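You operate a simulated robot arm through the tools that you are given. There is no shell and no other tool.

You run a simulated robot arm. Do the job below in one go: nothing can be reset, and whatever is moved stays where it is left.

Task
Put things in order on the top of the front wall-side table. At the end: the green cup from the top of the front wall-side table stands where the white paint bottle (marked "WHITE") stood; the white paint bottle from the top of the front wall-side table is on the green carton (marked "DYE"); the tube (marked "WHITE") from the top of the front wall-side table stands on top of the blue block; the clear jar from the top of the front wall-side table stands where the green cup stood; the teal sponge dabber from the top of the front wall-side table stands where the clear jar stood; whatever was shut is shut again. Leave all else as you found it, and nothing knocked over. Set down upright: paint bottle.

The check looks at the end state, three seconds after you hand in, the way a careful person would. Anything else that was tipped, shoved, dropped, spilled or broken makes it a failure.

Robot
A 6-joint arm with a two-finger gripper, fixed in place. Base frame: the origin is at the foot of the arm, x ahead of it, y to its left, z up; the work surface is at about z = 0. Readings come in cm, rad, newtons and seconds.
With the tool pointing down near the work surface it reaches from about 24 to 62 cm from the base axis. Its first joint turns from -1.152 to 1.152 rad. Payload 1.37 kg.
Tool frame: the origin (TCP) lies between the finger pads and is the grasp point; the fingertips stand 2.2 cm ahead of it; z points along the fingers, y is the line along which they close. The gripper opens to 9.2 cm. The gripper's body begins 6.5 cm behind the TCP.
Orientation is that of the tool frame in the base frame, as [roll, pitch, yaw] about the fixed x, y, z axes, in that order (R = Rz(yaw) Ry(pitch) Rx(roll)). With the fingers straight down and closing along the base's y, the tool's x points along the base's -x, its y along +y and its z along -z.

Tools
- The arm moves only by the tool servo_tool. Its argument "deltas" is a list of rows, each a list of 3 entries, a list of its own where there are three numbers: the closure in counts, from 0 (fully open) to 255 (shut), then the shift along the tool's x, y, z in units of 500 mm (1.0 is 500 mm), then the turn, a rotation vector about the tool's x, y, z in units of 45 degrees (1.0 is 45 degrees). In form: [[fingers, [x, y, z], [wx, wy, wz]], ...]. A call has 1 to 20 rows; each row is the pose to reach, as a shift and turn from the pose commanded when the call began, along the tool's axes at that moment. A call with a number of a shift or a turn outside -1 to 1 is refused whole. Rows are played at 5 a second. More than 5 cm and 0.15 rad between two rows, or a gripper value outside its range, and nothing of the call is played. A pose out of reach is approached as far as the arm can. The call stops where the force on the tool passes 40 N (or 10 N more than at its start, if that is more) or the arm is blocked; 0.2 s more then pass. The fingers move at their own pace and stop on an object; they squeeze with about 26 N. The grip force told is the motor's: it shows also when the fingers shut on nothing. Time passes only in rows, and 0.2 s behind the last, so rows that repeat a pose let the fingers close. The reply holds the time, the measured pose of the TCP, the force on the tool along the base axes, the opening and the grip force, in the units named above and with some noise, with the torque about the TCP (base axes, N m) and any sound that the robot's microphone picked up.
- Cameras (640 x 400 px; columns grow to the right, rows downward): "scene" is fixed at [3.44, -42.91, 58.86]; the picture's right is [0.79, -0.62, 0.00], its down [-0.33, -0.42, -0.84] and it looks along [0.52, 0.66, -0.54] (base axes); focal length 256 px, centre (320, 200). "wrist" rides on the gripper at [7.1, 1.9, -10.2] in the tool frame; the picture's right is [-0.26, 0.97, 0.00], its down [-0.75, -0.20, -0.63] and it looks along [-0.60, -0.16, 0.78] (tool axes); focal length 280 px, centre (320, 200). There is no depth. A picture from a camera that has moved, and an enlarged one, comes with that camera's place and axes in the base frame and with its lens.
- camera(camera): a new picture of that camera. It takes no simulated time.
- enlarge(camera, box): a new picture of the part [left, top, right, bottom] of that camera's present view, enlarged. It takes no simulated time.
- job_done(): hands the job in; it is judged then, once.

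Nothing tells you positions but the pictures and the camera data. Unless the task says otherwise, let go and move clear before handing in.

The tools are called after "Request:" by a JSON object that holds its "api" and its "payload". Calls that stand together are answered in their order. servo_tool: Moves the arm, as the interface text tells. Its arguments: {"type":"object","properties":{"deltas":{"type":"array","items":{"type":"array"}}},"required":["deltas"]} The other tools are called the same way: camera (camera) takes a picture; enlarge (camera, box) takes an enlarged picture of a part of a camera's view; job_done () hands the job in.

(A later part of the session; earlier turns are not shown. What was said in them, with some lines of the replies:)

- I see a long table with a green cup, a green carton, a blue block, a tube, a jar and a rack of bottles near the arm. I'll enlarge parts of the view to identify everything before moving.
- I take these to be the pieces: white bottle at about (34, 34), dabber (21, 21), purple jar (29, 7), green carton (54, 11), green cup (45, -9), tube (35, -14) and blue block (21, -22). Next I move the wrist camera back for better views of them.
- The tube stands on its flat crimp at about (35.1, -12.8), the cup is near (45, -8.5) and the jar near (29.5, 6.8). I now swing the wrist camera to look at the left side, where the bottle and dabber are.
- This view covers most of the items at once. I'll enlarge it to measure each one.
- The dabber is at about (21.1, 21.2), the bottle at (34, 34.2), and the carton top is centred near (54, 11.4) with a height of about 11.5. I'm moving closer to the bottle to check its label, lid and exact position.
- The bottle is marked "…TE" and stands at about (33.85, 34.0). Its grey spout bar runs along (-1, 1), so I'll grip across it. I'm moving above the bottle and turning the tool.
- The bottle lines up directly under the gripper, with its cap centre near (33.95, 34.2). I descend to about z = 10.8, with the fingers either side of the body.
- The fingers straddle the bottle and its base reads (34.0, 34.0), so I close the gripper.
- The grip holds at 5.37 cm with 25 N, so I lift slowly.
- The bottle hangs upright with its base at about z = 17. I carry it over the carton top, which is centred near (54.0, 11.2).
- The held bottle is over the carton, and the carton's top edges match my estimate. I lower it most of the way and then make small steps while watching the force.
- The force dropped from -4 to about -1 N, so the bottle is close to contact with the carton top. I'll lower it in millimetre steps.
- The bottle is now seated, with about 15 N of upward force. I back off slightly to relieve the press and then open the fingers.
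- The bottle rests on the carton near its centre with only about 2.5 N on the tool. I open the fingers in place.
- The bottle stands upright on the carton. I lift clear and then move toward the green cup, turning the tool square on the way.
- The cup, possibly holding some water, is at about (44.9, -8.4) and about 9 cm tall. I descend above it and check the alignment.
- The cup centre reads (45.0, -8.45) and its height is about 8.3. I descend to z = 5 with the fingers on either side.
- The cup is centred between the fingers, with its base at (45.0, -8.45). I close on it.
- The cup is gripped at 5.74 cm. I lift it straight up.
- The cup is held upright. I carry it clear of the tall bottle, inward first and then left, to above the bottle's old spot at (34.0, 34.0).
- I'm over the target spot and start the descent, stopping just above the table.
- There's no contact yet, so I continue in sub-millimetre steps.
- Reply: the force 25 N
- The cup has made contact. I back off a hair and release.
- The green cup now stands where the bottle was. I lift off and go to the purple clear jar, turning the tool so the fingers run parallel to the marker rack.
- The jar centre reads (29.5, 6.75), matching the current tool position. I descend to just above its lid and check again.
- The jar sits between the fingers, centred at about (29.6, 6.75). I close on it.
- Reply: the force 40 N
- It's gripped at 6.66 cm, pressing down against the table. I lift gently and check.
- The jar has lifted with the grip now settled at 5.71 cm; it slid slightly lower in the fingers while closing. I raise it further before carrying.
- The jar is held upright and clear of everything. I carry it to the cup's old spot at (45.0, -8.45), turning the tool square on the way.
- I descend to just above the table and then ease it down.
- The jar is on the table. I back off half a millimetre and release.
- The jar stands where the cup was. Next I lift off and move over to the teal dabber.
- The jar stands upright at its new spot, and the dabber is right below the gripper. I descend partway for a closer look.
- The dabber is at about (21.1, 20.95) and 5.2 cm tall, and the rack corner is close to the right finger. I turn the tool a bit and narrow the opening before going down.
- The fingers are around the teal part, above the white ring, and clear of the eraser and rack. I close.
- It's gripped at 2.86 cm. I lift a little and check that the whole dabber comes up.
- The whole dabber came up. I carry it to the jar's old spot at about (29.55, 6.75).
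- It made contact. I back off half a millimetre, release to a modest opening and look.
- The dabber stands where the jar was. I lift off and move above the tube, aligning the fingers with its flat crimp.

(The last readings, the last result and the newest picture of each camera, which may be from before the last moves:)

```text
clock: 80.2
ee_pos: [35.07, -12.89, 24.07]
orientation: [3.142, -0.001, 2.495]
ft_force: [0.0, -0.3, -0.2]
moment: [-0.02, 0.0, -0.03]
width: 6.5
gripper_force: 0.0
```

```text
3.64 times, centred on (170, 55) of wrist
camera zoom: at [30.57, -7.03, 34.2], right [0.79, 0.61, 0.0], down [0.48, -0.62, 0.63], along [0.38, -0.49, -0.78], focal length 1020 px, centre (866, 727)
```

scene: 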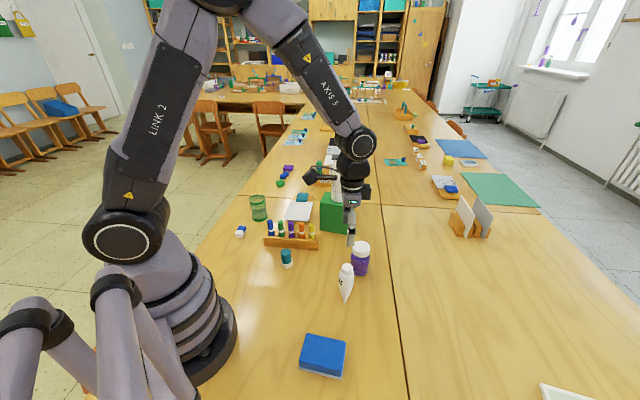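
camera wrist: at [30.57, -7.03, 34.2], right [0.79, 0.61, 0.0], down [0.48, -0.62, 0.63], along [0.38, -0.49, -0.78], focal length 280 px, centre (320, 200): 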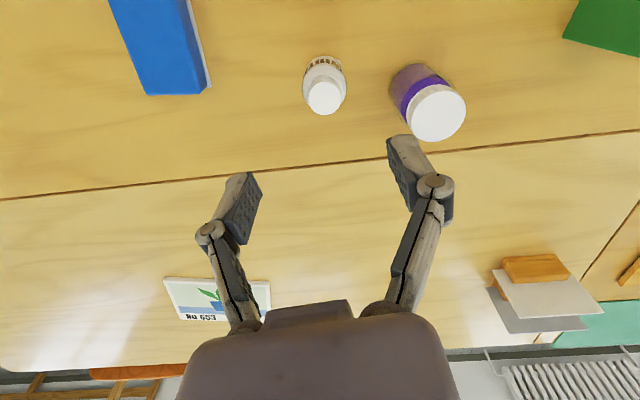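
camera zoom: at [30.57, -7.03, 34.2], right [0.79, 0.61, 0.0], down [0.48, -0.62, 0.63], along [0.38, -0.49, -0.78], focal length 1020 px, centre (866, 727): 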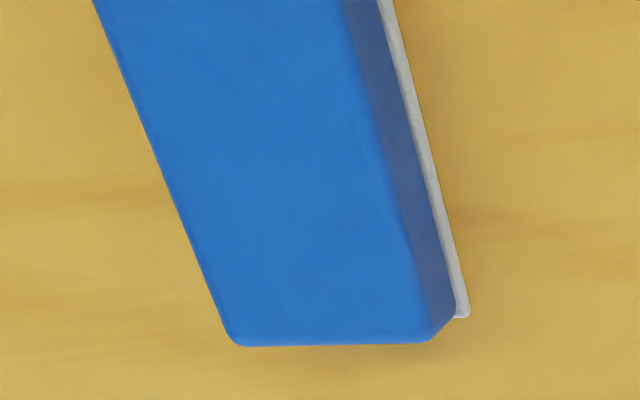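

The tube's crimp runs along the finger direction, centred at about (35.3, -12.8), and the tube is about 11.8 cm tall. I descend partway with a small correction and check.

Request:
{"api": "servo_tool", "payload": {"deltas": [[75, [-0.0015, 0.004, 0.04], [0, 0, 0]], [75, [-0.002, 0.0055, 0.09], [0, 0, 0]], [75, [-0.002, 0.0055, 0.14], [0, 0, 0]], [75, [-0.002, 0.0055, 0.17], [0, 0, 0]], [75, [-0.002, 0.0055, 0.17], [0, 0, 0]]]}}

Request:
{"api": "camera", "payload": {"camera": "wrist"}}

Request:
{"api": "enlarge", "payload": {"camera": "wrist", "box": [260, 30, 380, 190]}}

```text
clock: 81.4
ee_pos: [35.13, -12.69, 15.48]
orientation: [3.141, 0.0, 2.497]
ft_force: [0.6, -0.7, -0.2]
moment: [0.01, 0.03, 0.01]
width: 6.5
gripper_force: 0.1
```

```text
taken
camera wrist: at [30.77, -6.9, 25.6], right [0.79, 0.61, 0.0], down [0.48, -0.62, 0.63], along [0.38, -0.49, -0.78], focal length 280 px, centre (320, 200)
```

wrist: 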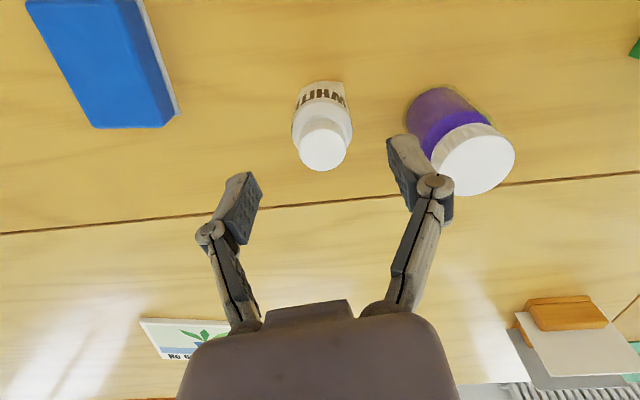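

```text
2.50 times, centred on (320, 110) of wrist
camera zoom: at [30.77, -6.9, 25.6], right [0.79, 0.61, 0.0], down [0.48, -0.62, 0.63], along [0.38, -0.49, -0.78], focal length 701 px, centre (320, 425)
```

zoom: 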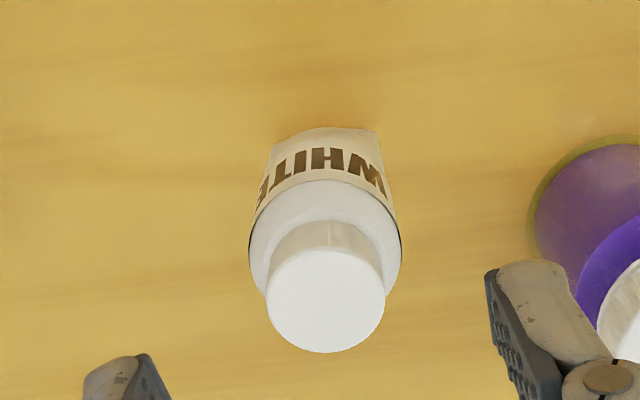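

The alignment is good to within about 2 mm. I descend to the grip height of about 6.5.

Request:
{"api": "servo_tool", "payload": {"deltas": [[75, [-0.002, 0.0015, 0.03], [0, 0, 0]], [75, [-0.003, 0.0025, 0.07], [0, 0, 0]], [75, [-0.003, 0.0025, 0.11], [0, 0, 0]], [75, [-0.003, 0.0025, 0.15], [0, 0, 0]], [75, [-0.003, 0.0025, 0.18], [0, 0, 0]], [75, [-0.003, 0.0025, 0.18], [0, 0, 0]]]}}

Request:
{"api": "camera", "payload": {"camera": "wrist"}}

Request:
{"api": "enlarge", "payload": {"camera": "scene", "box": [310, 220, 400, 320]}}

```text
clock: 82.8
ee_pos: [35.48, -12.69, 6.63]
orientation: [3.141, 0.0, 2.496]
ft_force: [0.3, -0.6, -0.8]
moment: [0.0, 0.0, -0.03]
width: 6.49
gripper_force: 0.0
```

```text
taken
camera wrist: at [30.97, -6.93, 16.67], right [0.79, 0.61, 0.0], down [0.48, -0.62, 0.63], along [0.38, -0.49, -0.78], focal length 280 px, centre (320, 200)
```

wrist: 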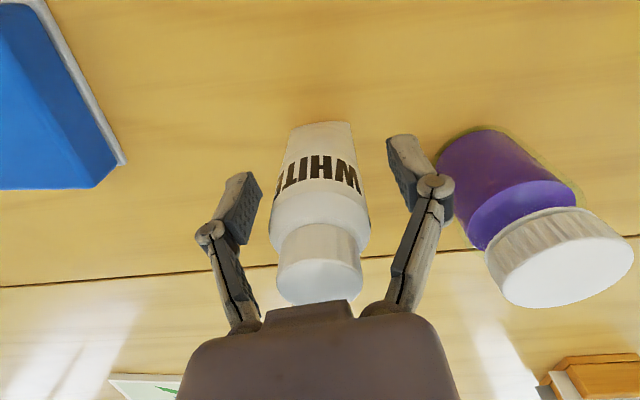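

```text
4.00 times, centred on (355, 270) of scene
camera zoom: at [3.44, -42.91, 58.86], right [0.79, -0.62, 0.0], down [-0.33, -0.42, -0.84], along [0.52, 0.66, -0.54], focal length 1022 px, centre (180, -80)
```

zoom: 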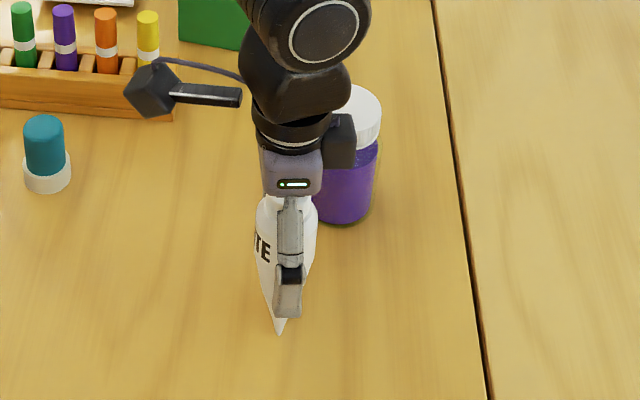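

The tube is centred between the pads with its crimp line square to them. I close gently.

Request:
{"api": "servo_tool", "payload": {"deltas": [[100, [0, 0, 0], [0, 0, 0]], [115, [0, 0, 0], [0, 0, 0]], [125, [0, 0, 0], [0, 0, 0]], [135, [0, 0, 0], [0, 0, 0]], [142, [0, 0, 0], [0, 0, 0]], [149, [0, 0, 0], [0, 0, 0]], [156, [0, 0, 0], [0, 0, 0]], [163, [0, 0, 0], [0, 0, 0]], [170, [0, 0, 0], [0, 0, 0]], [180, [0, 0, 0], [0, 0, 0]], [255, [0, 0, 0], [0, 0, 0]], [255, [0, 0, 0], [0, 0, 0]], [255, [0, 0, 0], [0, 0, 0]], [255, [0, 0, 0], [0, 0, 0]]]}}

Request:
{"api": "camera", "payload": {"camera": "wrist"}}

Request:
{"api": "enlarge", "payload": {"camera": "scene", "box": [310, 220, 400, 320]}}

```text
clock: 85.8
ee_pos: [35.33, -12.76, 6.59]
orientation: [-3.14, -0.001, 2.495]
ft_force: [-0.8, 1.1, 4.7]
moment: [0.06, 0.05, 0.02]
width: 3.7
gripper_force: 25.8
```

```text
taken
camera wrist: at [30.97, -6.93, 16.7], right [0.79, 0.61, 0.0], down [0.48, -0.62, 0.63], along [0.38, -0.49, -0.78], focal length 280 px, centre (320, 200)
```

wrist: 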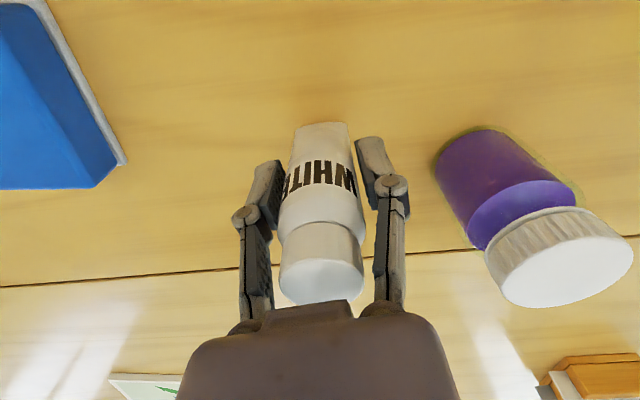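

```text
4.00 times, centred on (355, 270) of scene
camera zoom: at [3.43, -42.91, 58.86], right [0.79, -0.62, 0.0], down [-0.33, -0.42, -0.84], along [0.52, 0.66, -0.54], focal length 1022 px, centre (180, -80)
```

zoom: 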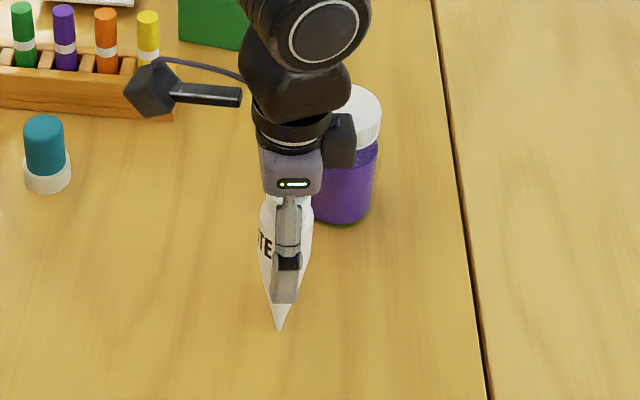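

The grip is at 3.70 cm. I'll zoom in to check how the tube sits in the fingers before lifting.

Request:
{"api": "enlarge", "payload": {"camera": "wrist", "box": [230, 100, 410, 320]}}

Request:
{"api": "enlarge", "payload": {"camera": "scene", "box": [330, 250, 370, 310]}}

```text
1.82 times, centred on (320, 210) of wrist
camera zoom: at [30.97, -6.93, 16.7], right [0.79, 0.61, 0.0], down [0.48, -0.62, 0.63], along [0.38, -0.49, -0.78], focal length 510 px, centre (320, 182)
```

zoom: 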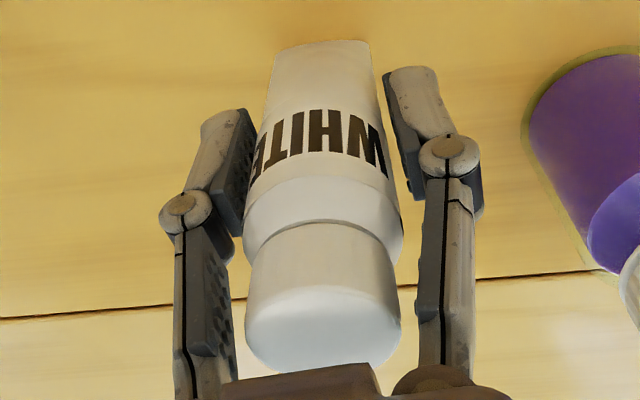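

```text
6.67 times, centred on (350, 280) of scene
camera zoom: at [3.43, -42.91, 58.86], right [0.79, -0.62, 0.0], down [-0.33, -0.42, -0.84], along [0.52, 0.66, -0.54], focal length 1704 px, centre (120, -333)
```

zoom: 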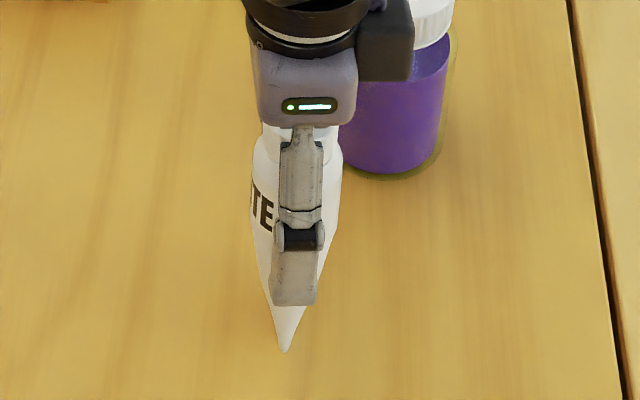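

It is held evenly. I lift slowly by about 10 cm.

Request:
{"api": "servo_tool", "payload": {"deltas": [[255, [0, 0, -0.006], [0, 0, 0]], [255, [0, 0, -0.016], [0, 0, 0]], [255, [0, 0, -0.03], [0, 0, 0]], [255, [0, 0, -0.055], [0, 0, 0]], [255, [0, 0, -0.085], [0, 0, 0]], [255, [0, 0, -0.12], [0, 0, 0]], [255, [0, 0, -0.155], [0, 0, 0]], [255, [0, 0, -0.185], [0, 0, 0]], [255, [0, 0, -0.2], [0, 0, 0]], [255, [0, 0, -0.2], [0, 0, 0]]]}}

Request:
{"api": "camera", "payload": {"camera": "wrist"}}

Request:
{"api": "enlarge", "payload": {"camera": "scene", "box": [310, 200, 400, 300]}}

```text
clock: 88.0
ee_pos: [35.49, -12.73, 16.58]
orientation: [-3.141, -0.001, 2.497]
ft_force: [0.0, -0.4, -1.7]
moment: [-0.01, -0.01, 0.01]
width: 3.68
gripper_force: 26.0
```

```text
taken
camera wrist: at [31.01, -6.9, 26.67], right [0.79, 0.61, 0.0], down [0.48, -0.62, 0.63], along [0.38, -0.49, -0.78], focal length 280 px, centre (320, 200)
```

wrist: 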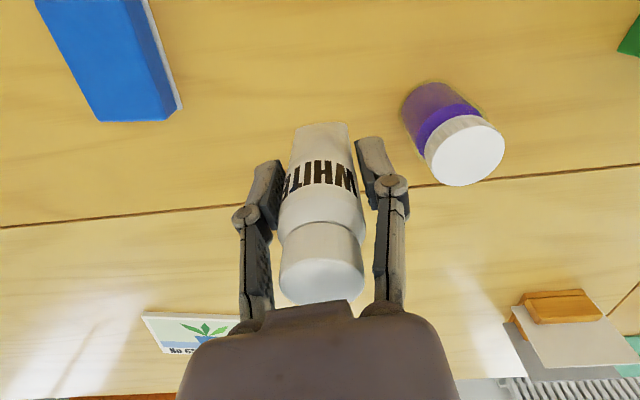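

```text
4.00 times, centred on (355, 250) of scene
camera zoom: at [3.44, -42.91, 58.86], right [0.79, -0.62, 0.0], down [-0.33, -0.42, -0.84], along [0.52, 0.66, -0.54], focal length 1022 px, centre (180, 0)
```

zoom: 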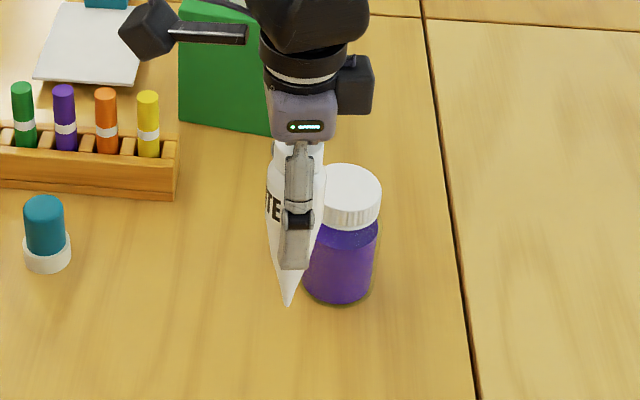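

The tube is held firmly upright with its base at z ≈ 10. I carry it to above the blue block centre at about (21.3, -21.0), turning slightly to square it with the block.

Request:
{"api": "servo_tool", "payload": {"deltas": [[255, [0.008, -0.02, 0], [0, 0, 0.02]], [255, [0.025, -0.06, 0], [0, 0, 0.06]], [255, [0.045, -0.11, 0], [0, 0, 0.11]], [255, [0.067, -0.16, 0], [0, 0, 0.16]], [255, [0.088, -0.21, 0], [0, 0, 0.2]], [255, [0.107, -0.255, 0], [0, 0, 0.245]], [255, [0.12, -0.288, 0], [0, 0, 0.275]], [255, [0.1264, -0.302, 0], [0, 0, 0.289]], [255, [0.1264, -0.302, 0], [0, 0, 0.289]]]}}

Request:
{"api": "camera", "payload": {"camera": "wrist"}}

Request:
{"api": "camera", "payload": {"camera": "scene"}}

Request:
{"api": "enlarge", "payload": {"camera": "scene", "box": [260, 260, 400, 400]}}

```text
clock: 90.0
ee_pos: [21.38, -20.89, 16.66]
orientation: [3.141, 0.001, 2.269]
ft_force: [-0.7, -0.5, -2.2]
moment: [-0.02, 0.02, -0.04]
width: 3.72
gripper_force: 26.1
```

```text
taken
camera wrist: at [18.3, -14.29, 26.69], right [0.91, 0.42, 0.0], down [0.33, -0.71, 0.63], along [0.26, -0.57, -0.78], focal length 280 px, centre (320, 200)
```

wrist: 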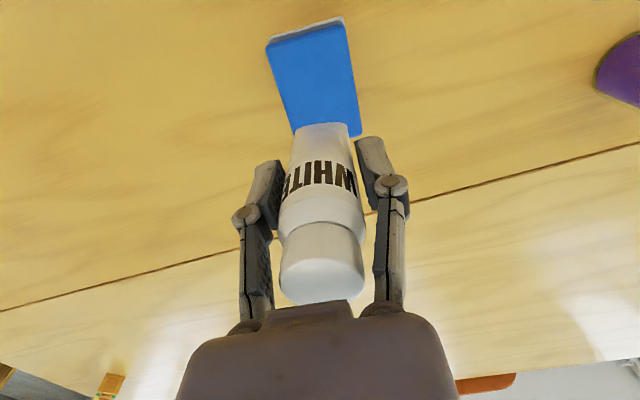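

```text
taken
```

scene: 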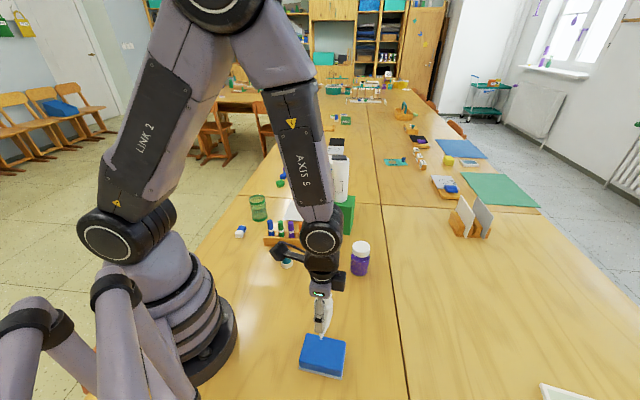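

```text
2.86 times, centred on (330, 330) of scene
camera zoom: at [3.44, -42.91, 58.86], right [0.79, -0.62, 0.0], down [-0.33, -0.42, -0.84], along [0.52, 0.66, -0.54], focal length 730 px, centre (291, -171)
```

zoom: 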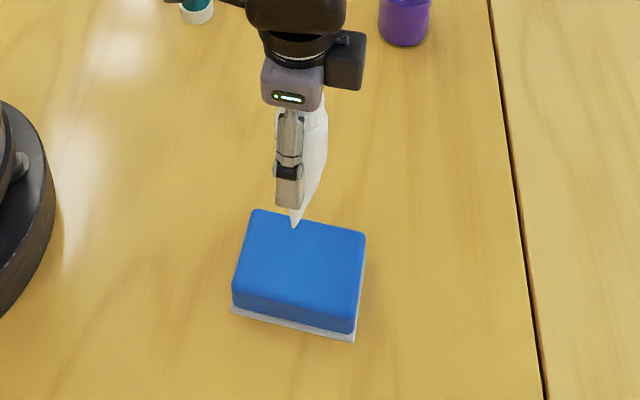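

Request:
{"api": "enlarge", "payload": {"camera": "wrist", "box": [240, 0, 400, 150]}}

```text
2.67 times, centred on (320, 75) of wrist
camera zoom: at [18.3, -14.29, 26.69], right [0.91, 0.42, 0.0], down [0.33, -0.71, 0.63], along [0.26, -0.57, -0.78], focal length 748 px, centre (320, 533)
```

zoom: 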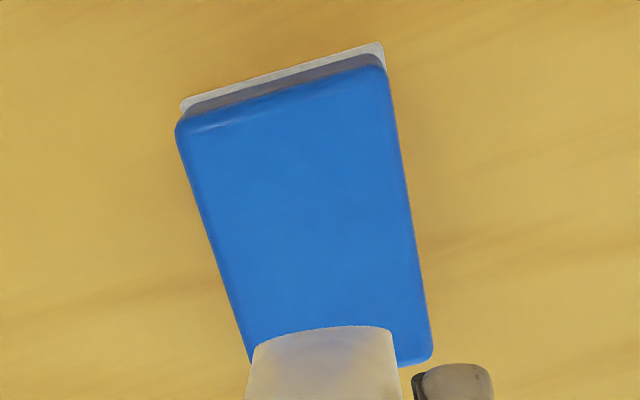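

The block centre reads (21.35, -21.25) and the tube's crimp (21.44, -20.92). I make a small correction and descend to about 1 cm above the block.

Request:
{"api": "servo_tool", "payload": {"deltas": [[255, [-0.002, -0.003, 0.02], [0, 0, 0]], [255, [-0.004, -0.0056, 0.045], [0, 0, 0]], [255, [-0.004, -0.0056, 0.07], [0, 0, 0]], [255, [-0.004, -0.0056, 0.09], [0, 0, 0]], [255, [-0.004, -0.0056, 0.102], [0, 0, 0]], [255, [-0.004, -0.0056, 0.102], [0, 0, 0]]]}}

Request:
{"api": "camera", "payload": {"camera": "wrist"}}

Request:
{"api": "enlarge", "payload": {"camera": "scene", "box": [270, 280, 380, 400]}}

```text
clock: 91.4
ee_pos: [21.33, -21.37, 11.55]
orientation: [3.141, -0.002, 2.268]
ft_force: [0.6, -0.9, -2.4]
moment: [-0.01, -0.02, -0.03]
width: 3.69
gripper_force: 25.7
```

```text
taken
camera wrist: at [18.23, -14.66, 21.6], right [0.91, 0.42, 0.0], down [0.33, -0.71, 0.63], along [0.26, -0.57, -0.78], focal length 280 px, centre (320, 200)
```

wrist: 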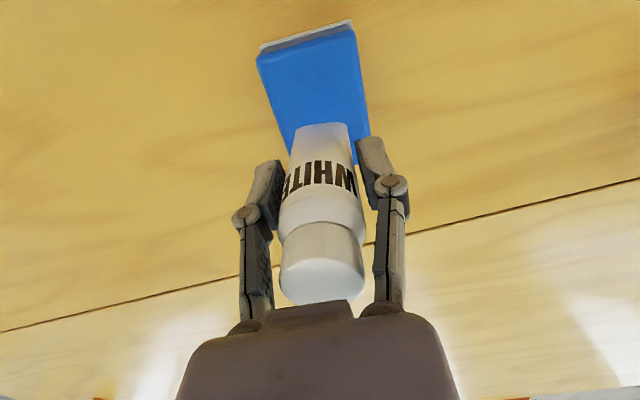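

```text
3.33 times, centred on (325, 340) of scene
camera zoom: at [3.44, -42.91, 58.86], right [0.79, -0.62, 0.0], down [-0.33, -0.42, -0.84], along [0.52, 0.66, -0.54], focal length 852 px, centre (303, -267)
```

zoom: 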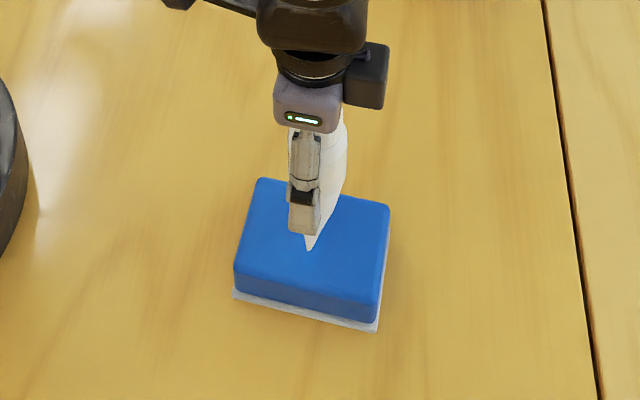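

Request:
{"api": "servo_tool", "payload": {"deltas": [[255, [0, 0, 0.003], [0, 0, 0]], [255, [0, 0, 0.006], [0, 0, 0]], [255, [0, 0, 0.01], [0, 0, 0]], [255, [0, 0, 0.01], [0, 0, 0]]]}}

```text
clock: 92.4
ee_pos: [21.23, -21.32, 10.87]
orientation: [-3.141, 0.0, 2.269]
ft_force: [-0.8, 0.4, -1.9]
moment: [0.04, -0.03, -0.01]
width: 3.73
gripper_force: 25.9
```

Request:
{"api": "servo_tool", "payload": {"deltas": [[255, [0, 0, 0.002], [0, 0, 0]], [255, [0, 0, 0.004], [0, 0, 0]], [255, [0, 0, 0.004], [0, 0, 0]]]}}

```text
clock: 93.2
ee_pos: [21.33, -21.33, 10.84]
orientation: [-3.14, 0.0, 2.269]
ft_force: [0.2, -0.4, -0.8]
moment: [0.01, 0.01, -0.01]
width: 3.72
gripper_force: 26.8
```

Request:
{"api": "servo_tool", "payload": {"deltas": [[255, [0, 0, 0.001], [0, 0, 0]], [255, [0, 0, 0.002], [0, 0, 0]], [255, [0, 0, 0.002], [0, 0, 0]]]}}

Request:
{"api": "enlarge", "payload": {"camera": "scene", "box": [295, 320, 355, 390]}}

```text
clock: 94.0
ee_pos: [21.31, -21.25, 10.61]
orientation: [-3.14, 0.0, 2.268]
ft_force: [-0.4, 0.1, -1.1]
moment: [0.01, -0.02, -0.02]
width: 3.73
gripper_force: 26.0
```

```text
5.71 times, centred on (325, 355) of scene
camera zoom: at [3.44, -42.91, 58.86], right [0.79, -0.62, 0.0], down [-0.33, -0.42, -0.84], along [0.52, 0.66, -0.54], focal length 1461 px, centre (291, -686)
```

zoom: 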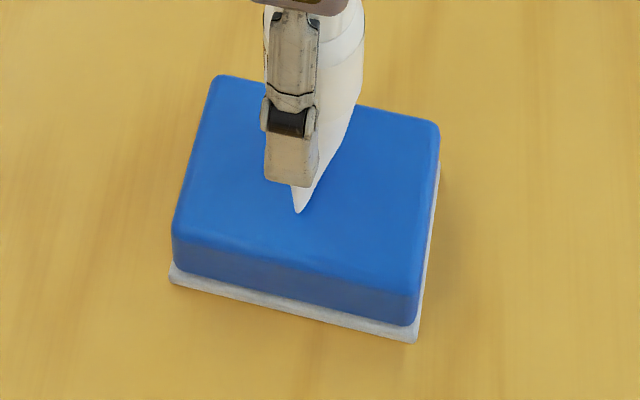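

Request:
{"api": "servo_tool", "payload": {"deltas": [[255, [0, 0, 0.001], [0, 0, 0]], [255, [0, 0, 0.002], [0, 0, 0]], [255, [0, 0, 0.002], [0, 0, 0]]]}}

```text
clock: 94.8
ee_pos: [21.36, -21.23, 10.61]
orientation: [3.139, -0.001, 2.269]
ft_force: [-0.3, -0.3, -1.4]
moment: [0.01, -0.03, -0.04]
width: 3.73
gripper_force: 26.0
```

Request:
{"api": "servo_tool", "payload": {"deltas": [[255, [0, 0, 0.001], [0, 0, 0]], [255, [0, 0, 0.002], [0, 0, 0]], [255, [0, 0, 0.002], [0, 0, 0]]]}}

```text
clock: 95.6
ee_pos: [21.21, -21.3, 10.41]
orientation: [-3.141, 0.0, 2.268]
ft_force: [-0.3, 0.3, -0.6]
moment: [-0.03, -0.02, 0.01]
width: 3.72
gripper_force: 25.3
```

Request:
{"api": "servo_tool", "payload": {"deltas": [[255, [0, 0, 0.001], [0, 0, 0]], [255, [0, 0, 0.002], [0, 0, 0]], [255, [0, 0, 0.002], [0, 0, 0]]]}}

```text
clock: 96.4
ee_pos: [21.32, -21.25, 10.34]
orientation: [-3.141, 0.0, 2.268]
ft_force: [-0.1, -0.5, -2.1]
moment: [0.0, 0.03, 0.03]
width: 3.68
gripper_force: 26.4
```

Request:
{"api": "servo_tool", "payload": {"deltas": [[255, [0, 0, 0.001], [0, 0, 0]], [255, [0, 0, 0.002], [0, 0, 0]], [255, [0, 0, 0.002], [0, 0, 0]]]}}

```text
clock: 97.2
ee_pos: [21.2, -21.21, 10.26]
orientation: [3.14, 0.0, 2.268]
ft_force: [0.5, -0.4, -1.1]
moment: [0.01, 0.01, 0.01]
width: 3.69
gripper_force: 25.4
```

Request:
{"api": "servo_tool", "payload": {"deltas": [[255, [0, 0, 0.001], [0, 0, 0]], [255, [0, 0, 0.002], [0, 0, 0]], [255, [0, 0, 0.002], [0, 0, 0]]]}}

Request:
{"api": "enlarge", "payload": {"camera": "scene", "box": [295, 320, 355, 390]}}

```text
clock: 98.0
ee_pos: [21.27, -21.31, 10.12]
orientation: [-3.14, 0.002, 2.269]
ft_force: [-0.9, 1.8, 15.6]
moment: [0.17, 0.02, 0.03]
width: 3.74
gripper_force: 25.9
```

```text
5.71 times, centred on (325, 355) of scene
camera zoom: at [3.43, -42.91, 58.86], right [0.79, -0.62, 0.0], down [-0.33, -0.42, -0.84], along [0.52, 0.66, -0.54], focal length 1461 px, centre (291, -686)
```

zoom: 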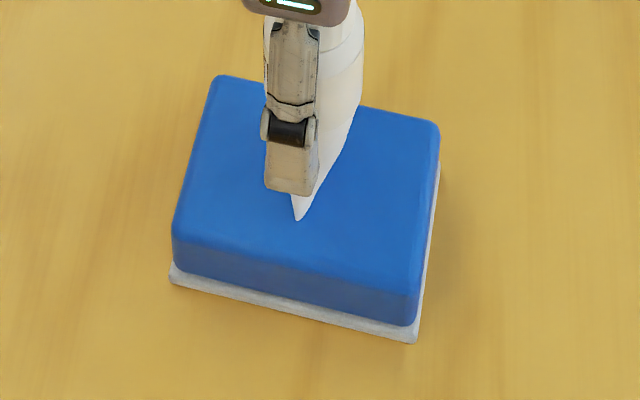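

It made contact at z ≈ 10.15, so the block top is about 3.5. I back off slightly to relieve the push.

Request:
{"api": "servo_tool", "payload": {"deltas": [[255, [0, 0, -0.0005], [0, 0, 0]], [255, [0, 0, -0.001], [0, 0, 0]], [255, [0, 0, -0.001], [0, 0, 0]]]}}

```text
clock: 98.8
ee_pos: [21.22, -21.28, 10.24]
orientation: [3.141, 0.001, 2.269]
ft_force: [-0.6, -0.7, 3.8]
moment: [-0.05, 0.04, 0.0]
width: 3.69
gripper_force: 25.7
```

The residual load is small. I check the tube's uprightness before releasing.

Request:
{"api": "camera", "payload": {"camera": "wrist"}}

Request:
{"api": "enlarge", "payload": {"camera": "scene", "box": [270, 280, 380, 400]}}

```text
taken
camera wrist: at [18.21, -14.62, 20.29], right [0.91, 0.42, 0.0], down [0.33, -0.71, 0.63], along [0.26, -0.57, -0.78], focal length 280 px, centre (320, 200)
```

wrist: 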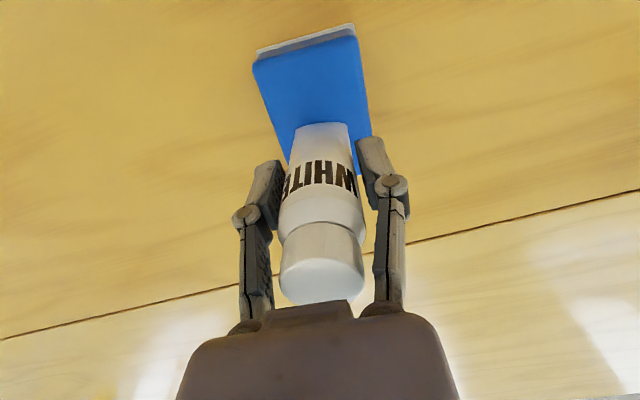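

```text
3.33 times, centred on (325, 340) of scene
camera zoom: at [3.44, -42.91, 58.86], right [0.79, -0.62, 0.0], down [-0.33, -0.42, -0.84], along [0.52, 0.66, -0.54], focal length 852 px, centre (303, -267)
```

zoom: 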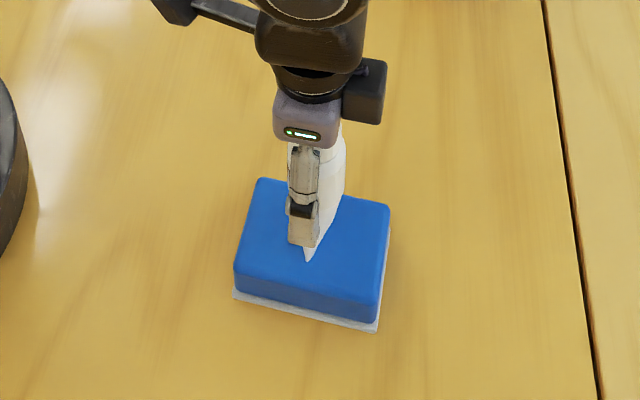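

The tube sits upright, so I open the fingers slowly.

Request:
{"api": "servo_tool", "payload": {"deltas": [[156, [0, 0, 0], [0, 0, 0]], [152, [0, 0, 0], [0, 0, 0]], [149, [0, 0, 0], [0, 0, 0]], [146, [0, 0, 0], [0, 0, 0]], [143, [0, 0, 0], [0, 0, 0]], [140, [0, 0, 0], [0, 0, 0]], [137, [0, 0, 0], [0, 0, 0]], [137, [0, 0, 0], [0, 0, 0]]]}}

Request:
{"api": "camera", "payload": {"camera": "wrist"}}

Request:
{"api": "enlarge", "payload": {"camera": "scene", "box": [270, 280, 380, 400]}}

```text
clock: 100.6
ee_pos: [21.23, -21.25, 10.2]
orientation: [-3.141, -0.002, 2.268]
ft_force: [-0.1, 1.0, -0.8]
moment: [-0.01, -0.03, 0.01]
width: 4.28
gripper_force: 0.1
```

```text
taken
camera wrist: at [18.2, -14.61, 20.31], right [0.91, 0.42, 0.0], down [0.33, -0.71, 0.63], along [0.26, -0.57, -0.78], focal length 280 px, centre (320, 200)
```

wrist: 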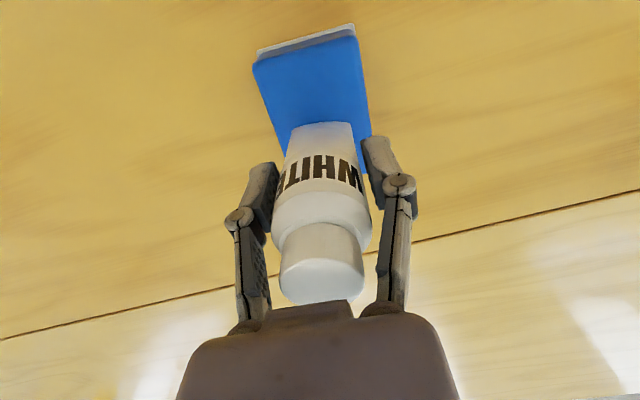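

```text
3.33 times, centred on (325, 340) of scene
camera zoom: at [3.44, -42.91, 58.86], right [0.79, -0.62, 0.0], down [-0.33, -0.42, -0.84], along [0.52, 0.66, -0.54], focal length 852 px, centre (303, -267)
```

zoom: 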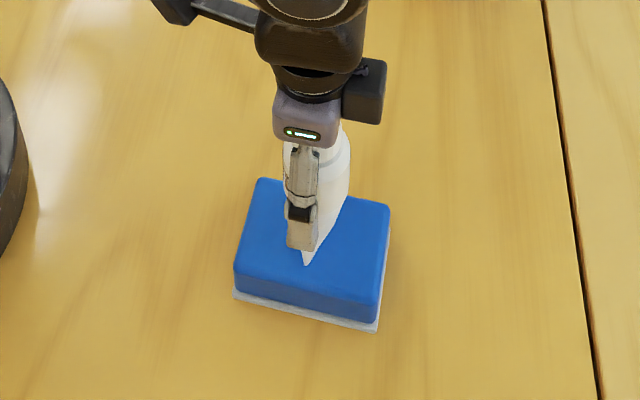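

The tube has sprung back to its shape and still stands. I open further and then rise straight up.

Request:
{"api": "servo_tool", "payload": {"deltas": [[130, [0, 0, 0], [0, 0, 0]], [115, [0, 0, 0], [0, 0, 0]], [95, [0, 0, 0], [0, 0, 0]], [75, [0, 0, 0], [0, 0, 0]], [75, [0, 0, 0], [0, 0, 0]], [75, [0, 0, 0], [0, 0, 0]]]}}

Request:
{"api": "camera", "payload": {"camera": "wrist"}}

Request:
{"api": "enlarge", "payload": {"camera": "scene", "box": [270, 280, 380, 400]}}

```text
clock: 102.0
ee_pos: [21.28, -21.37, 10.23]
orientation: [-3.14, -0.002, 2.27]
ft_force: [0.2, 0.5, 0.6]
moment: [-0.04, 0.0, 0.02]
width: 6.5
gripper_force: 0.0
```

```text
taken
camera wrist: at [18.2, -14.61, 20.31], right [0.91, 0.42, 0.0], down [0.33, -0.71, 0.63], along [0.26, -0.57, -0.78], focal length 280 px, centre (320, 200)
```

wrist: 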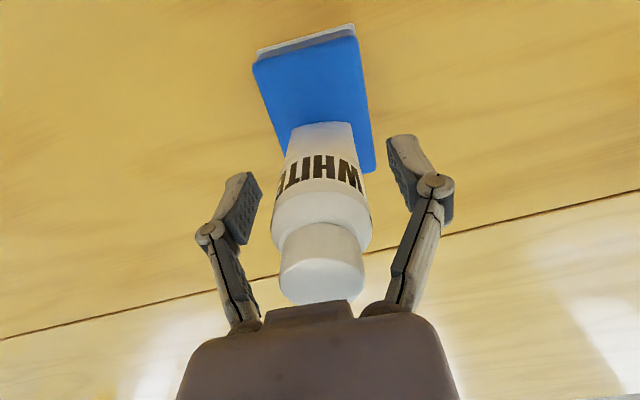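

```text
3.33 times, centred on (325, 340) of scene
camera zoom: at [3.44, -42.91, 58.86], right [0.79, -0.62, 0.0], down [-0.33, -0.42, -0.84], along [0.52, 0.66, -0.54], focal length 852 px, centre (303, -267)
```

zoom: 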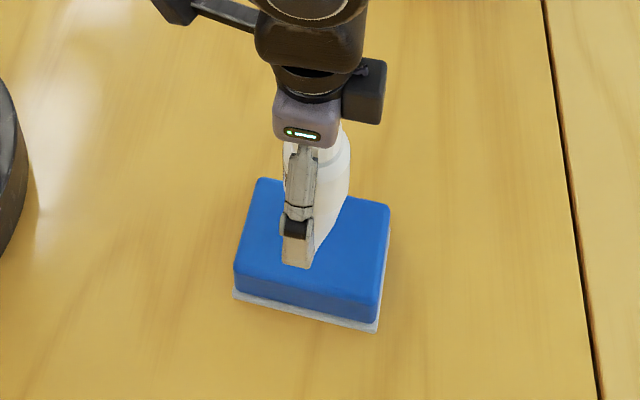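

Request:
{"api": "servo_tool", "payload": {"deltas": [[75, [0, 0, -0.02], [0, 0, 0]], [75, [0, 0, -0.06], [0, 0, 0]], [75, [0, 0, -0.11], [0, 0, 0]], [75, [0, 0, -0.17], [0, 0, 0]], [75, [0, 0, -0.24], [0, 0, 0]], [75, [0, 0, -0.31], [0, 0, 0]], [75, [0, 0, -0.38], [0, 0, 0]], [75, [0, 0, -0.42], [0, 0, 0]]]}}

Request:
{"api": "camera", "payload": {"camera": "scene"}}

Request:
{"api": "camera", "payload": {"camera": "wrist"}}

```text
clock: 103.8
ee_pos: [21.35, -21.23, 31.25]
orientation: [3.141, 0.001, 2.269]
ft_force: [0.3, 0.3, 0.6]
moment: [0.0, 0.01, -0.01]
width: 6.48
gripper_force: 0.0
```

```text
taken
```

scene: 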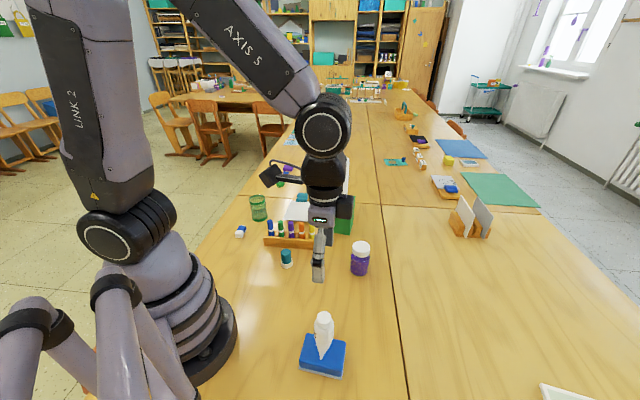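

```text
taken
camera wrist: at [18.24, -14.63, 41.35], right [0.91, 0.42, 0.0], down [0.33, -0.71, 0.63], along [0.26, -0.57, -0.78], focal length 280 px, centre (320, 200)
```

wrist: 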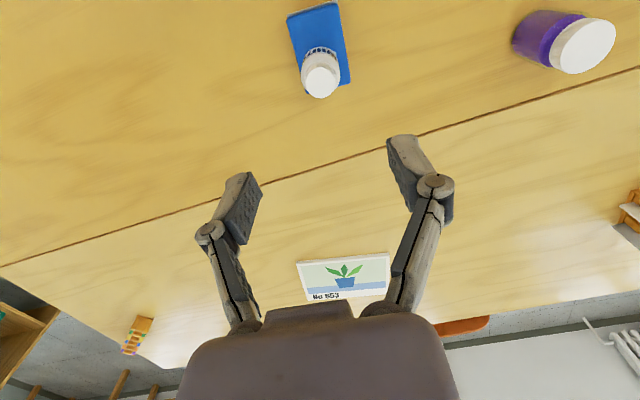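

The tube stands on the block. I move the arm back up and away for an unobstructed final check.

Request:
{"api": "servo_tool", "payload": {"deltas": [[75, [0, 0, -0.08], [0, 0, 0]], [75, [0, 0, -0.16], [0, 0, 0]], [75, [-0.002, 0.05, -0.22], [0, 0, -0.12]], [75, [-0.005, 0.11, -0.274], [0, 0, -0.25]], [75, [-0.008, 0.18, -0.274], [0, 0, -0.4]], [75, [-0.012, 0.25, -0.274], [0, 0, -0.55]], [75, [-0.015, 0.32, -0.274], [0, 0, -0.7]], [75, [-0.018, 0.39, -0.274], [0, 0, -0.85]], [75, [-0.022, 0.465, -0.274], [0, 0, -1.0]], [75, [-0.022, 0.465, -0.274], [0, 0, -1.0]]]}}

Request:
{"api": "camera", "payload": {"camera": "scene"}}

Request:
{"api": "enlarge", "payload": {"camera": "scene", "box": [220, 140, 400, 300]}}

Request:
{"api": "enlarge", "payload": {"camera": "scene", "box": [280, 240, 400, 390]}}

```text
clock: 106.0
ee_pos: [39.89, -7.05, 44.91]
orientation: [-3.141, 0.001, 3.055]
ft_force: [0.5, 0.6, 1.1]
moment: [0.01, 0.02, 0.04]
width: 6.51
gripper_force: 0.0
```

```text
taken
```

scene: 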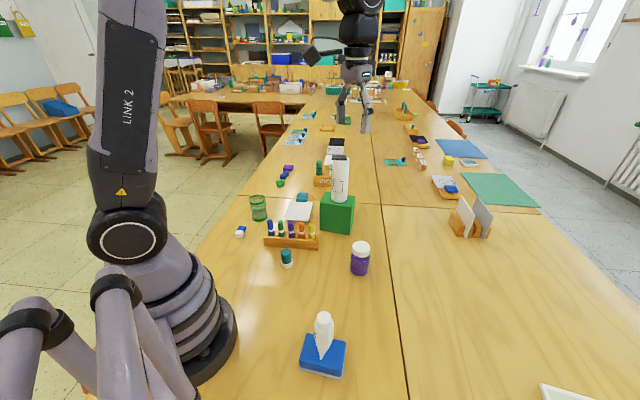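

```text
2.50 times, centred on (310, 220) of scene
camera zoom: at [3.44, -42.91, 58.86], right [0.79, -0.62, 0.0], down [-0.33, -0.42, -0.84], along [0.52, 0.66, -0.54], focal length 639 px, centre (345, 150)
```

zoom: 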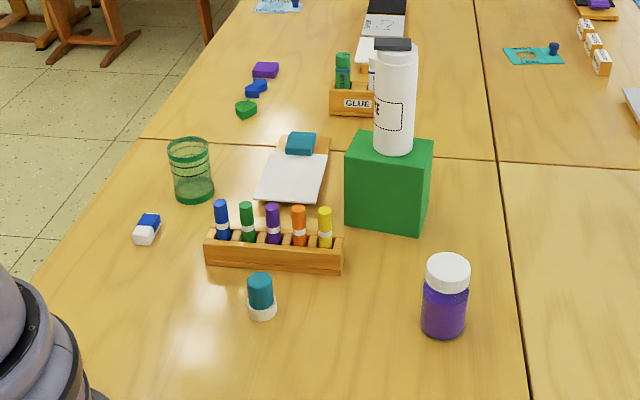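

```text
2.67 times, centred on (340, 315) of scene
camera zoom: at [3.44, -42.91, 58.86], right [0.79, -0.62, 0.0], down [-0.33, -0.42, -0.84], along [0.52, 0.66, -0.54], focal length 682 px, centre (267, -107)
```

zoom: 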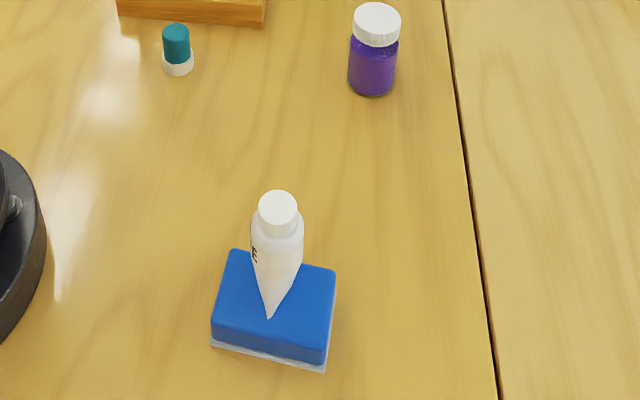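

Everything checks out in the last pictures:

- **Bottle:** upright on the DYE carton.
- **Cup:** on the bottle's old spot.
- **Jar:** on the cup's old spot, lid still on.
- **Dabber:** on the jar's old spot.
- **Tube:** standing on the blue block.

The eraser, rack, carton and block have not visibly moved. The gripper is empty and clear, so I hand in.

Request:
{"api": "job_done", "payload": {}}

```text
The job is handed in.
```

The job is handed in, and in the last pictures every item was where you asked. I haven't seen the check's verdict.

- **White paint bottle:** upright on top of the green "DYE" carton, near its centre.
- **Green cup:** standing where the paint bottle stood.
- **Clear jar:** standing where the green cup stood, with its lid still on.
- **Teal sponge dabber:** standing where the clear jar stood.
- **Tube:** standing on its flat crimp on top of the blue block. It narrowed slightly while gripped and sprang back when released.

Nothing was knocked over or opened. The eraser, marker rack, clipboard, carton and block look unmoved. The gripper is empty and clear of the table.
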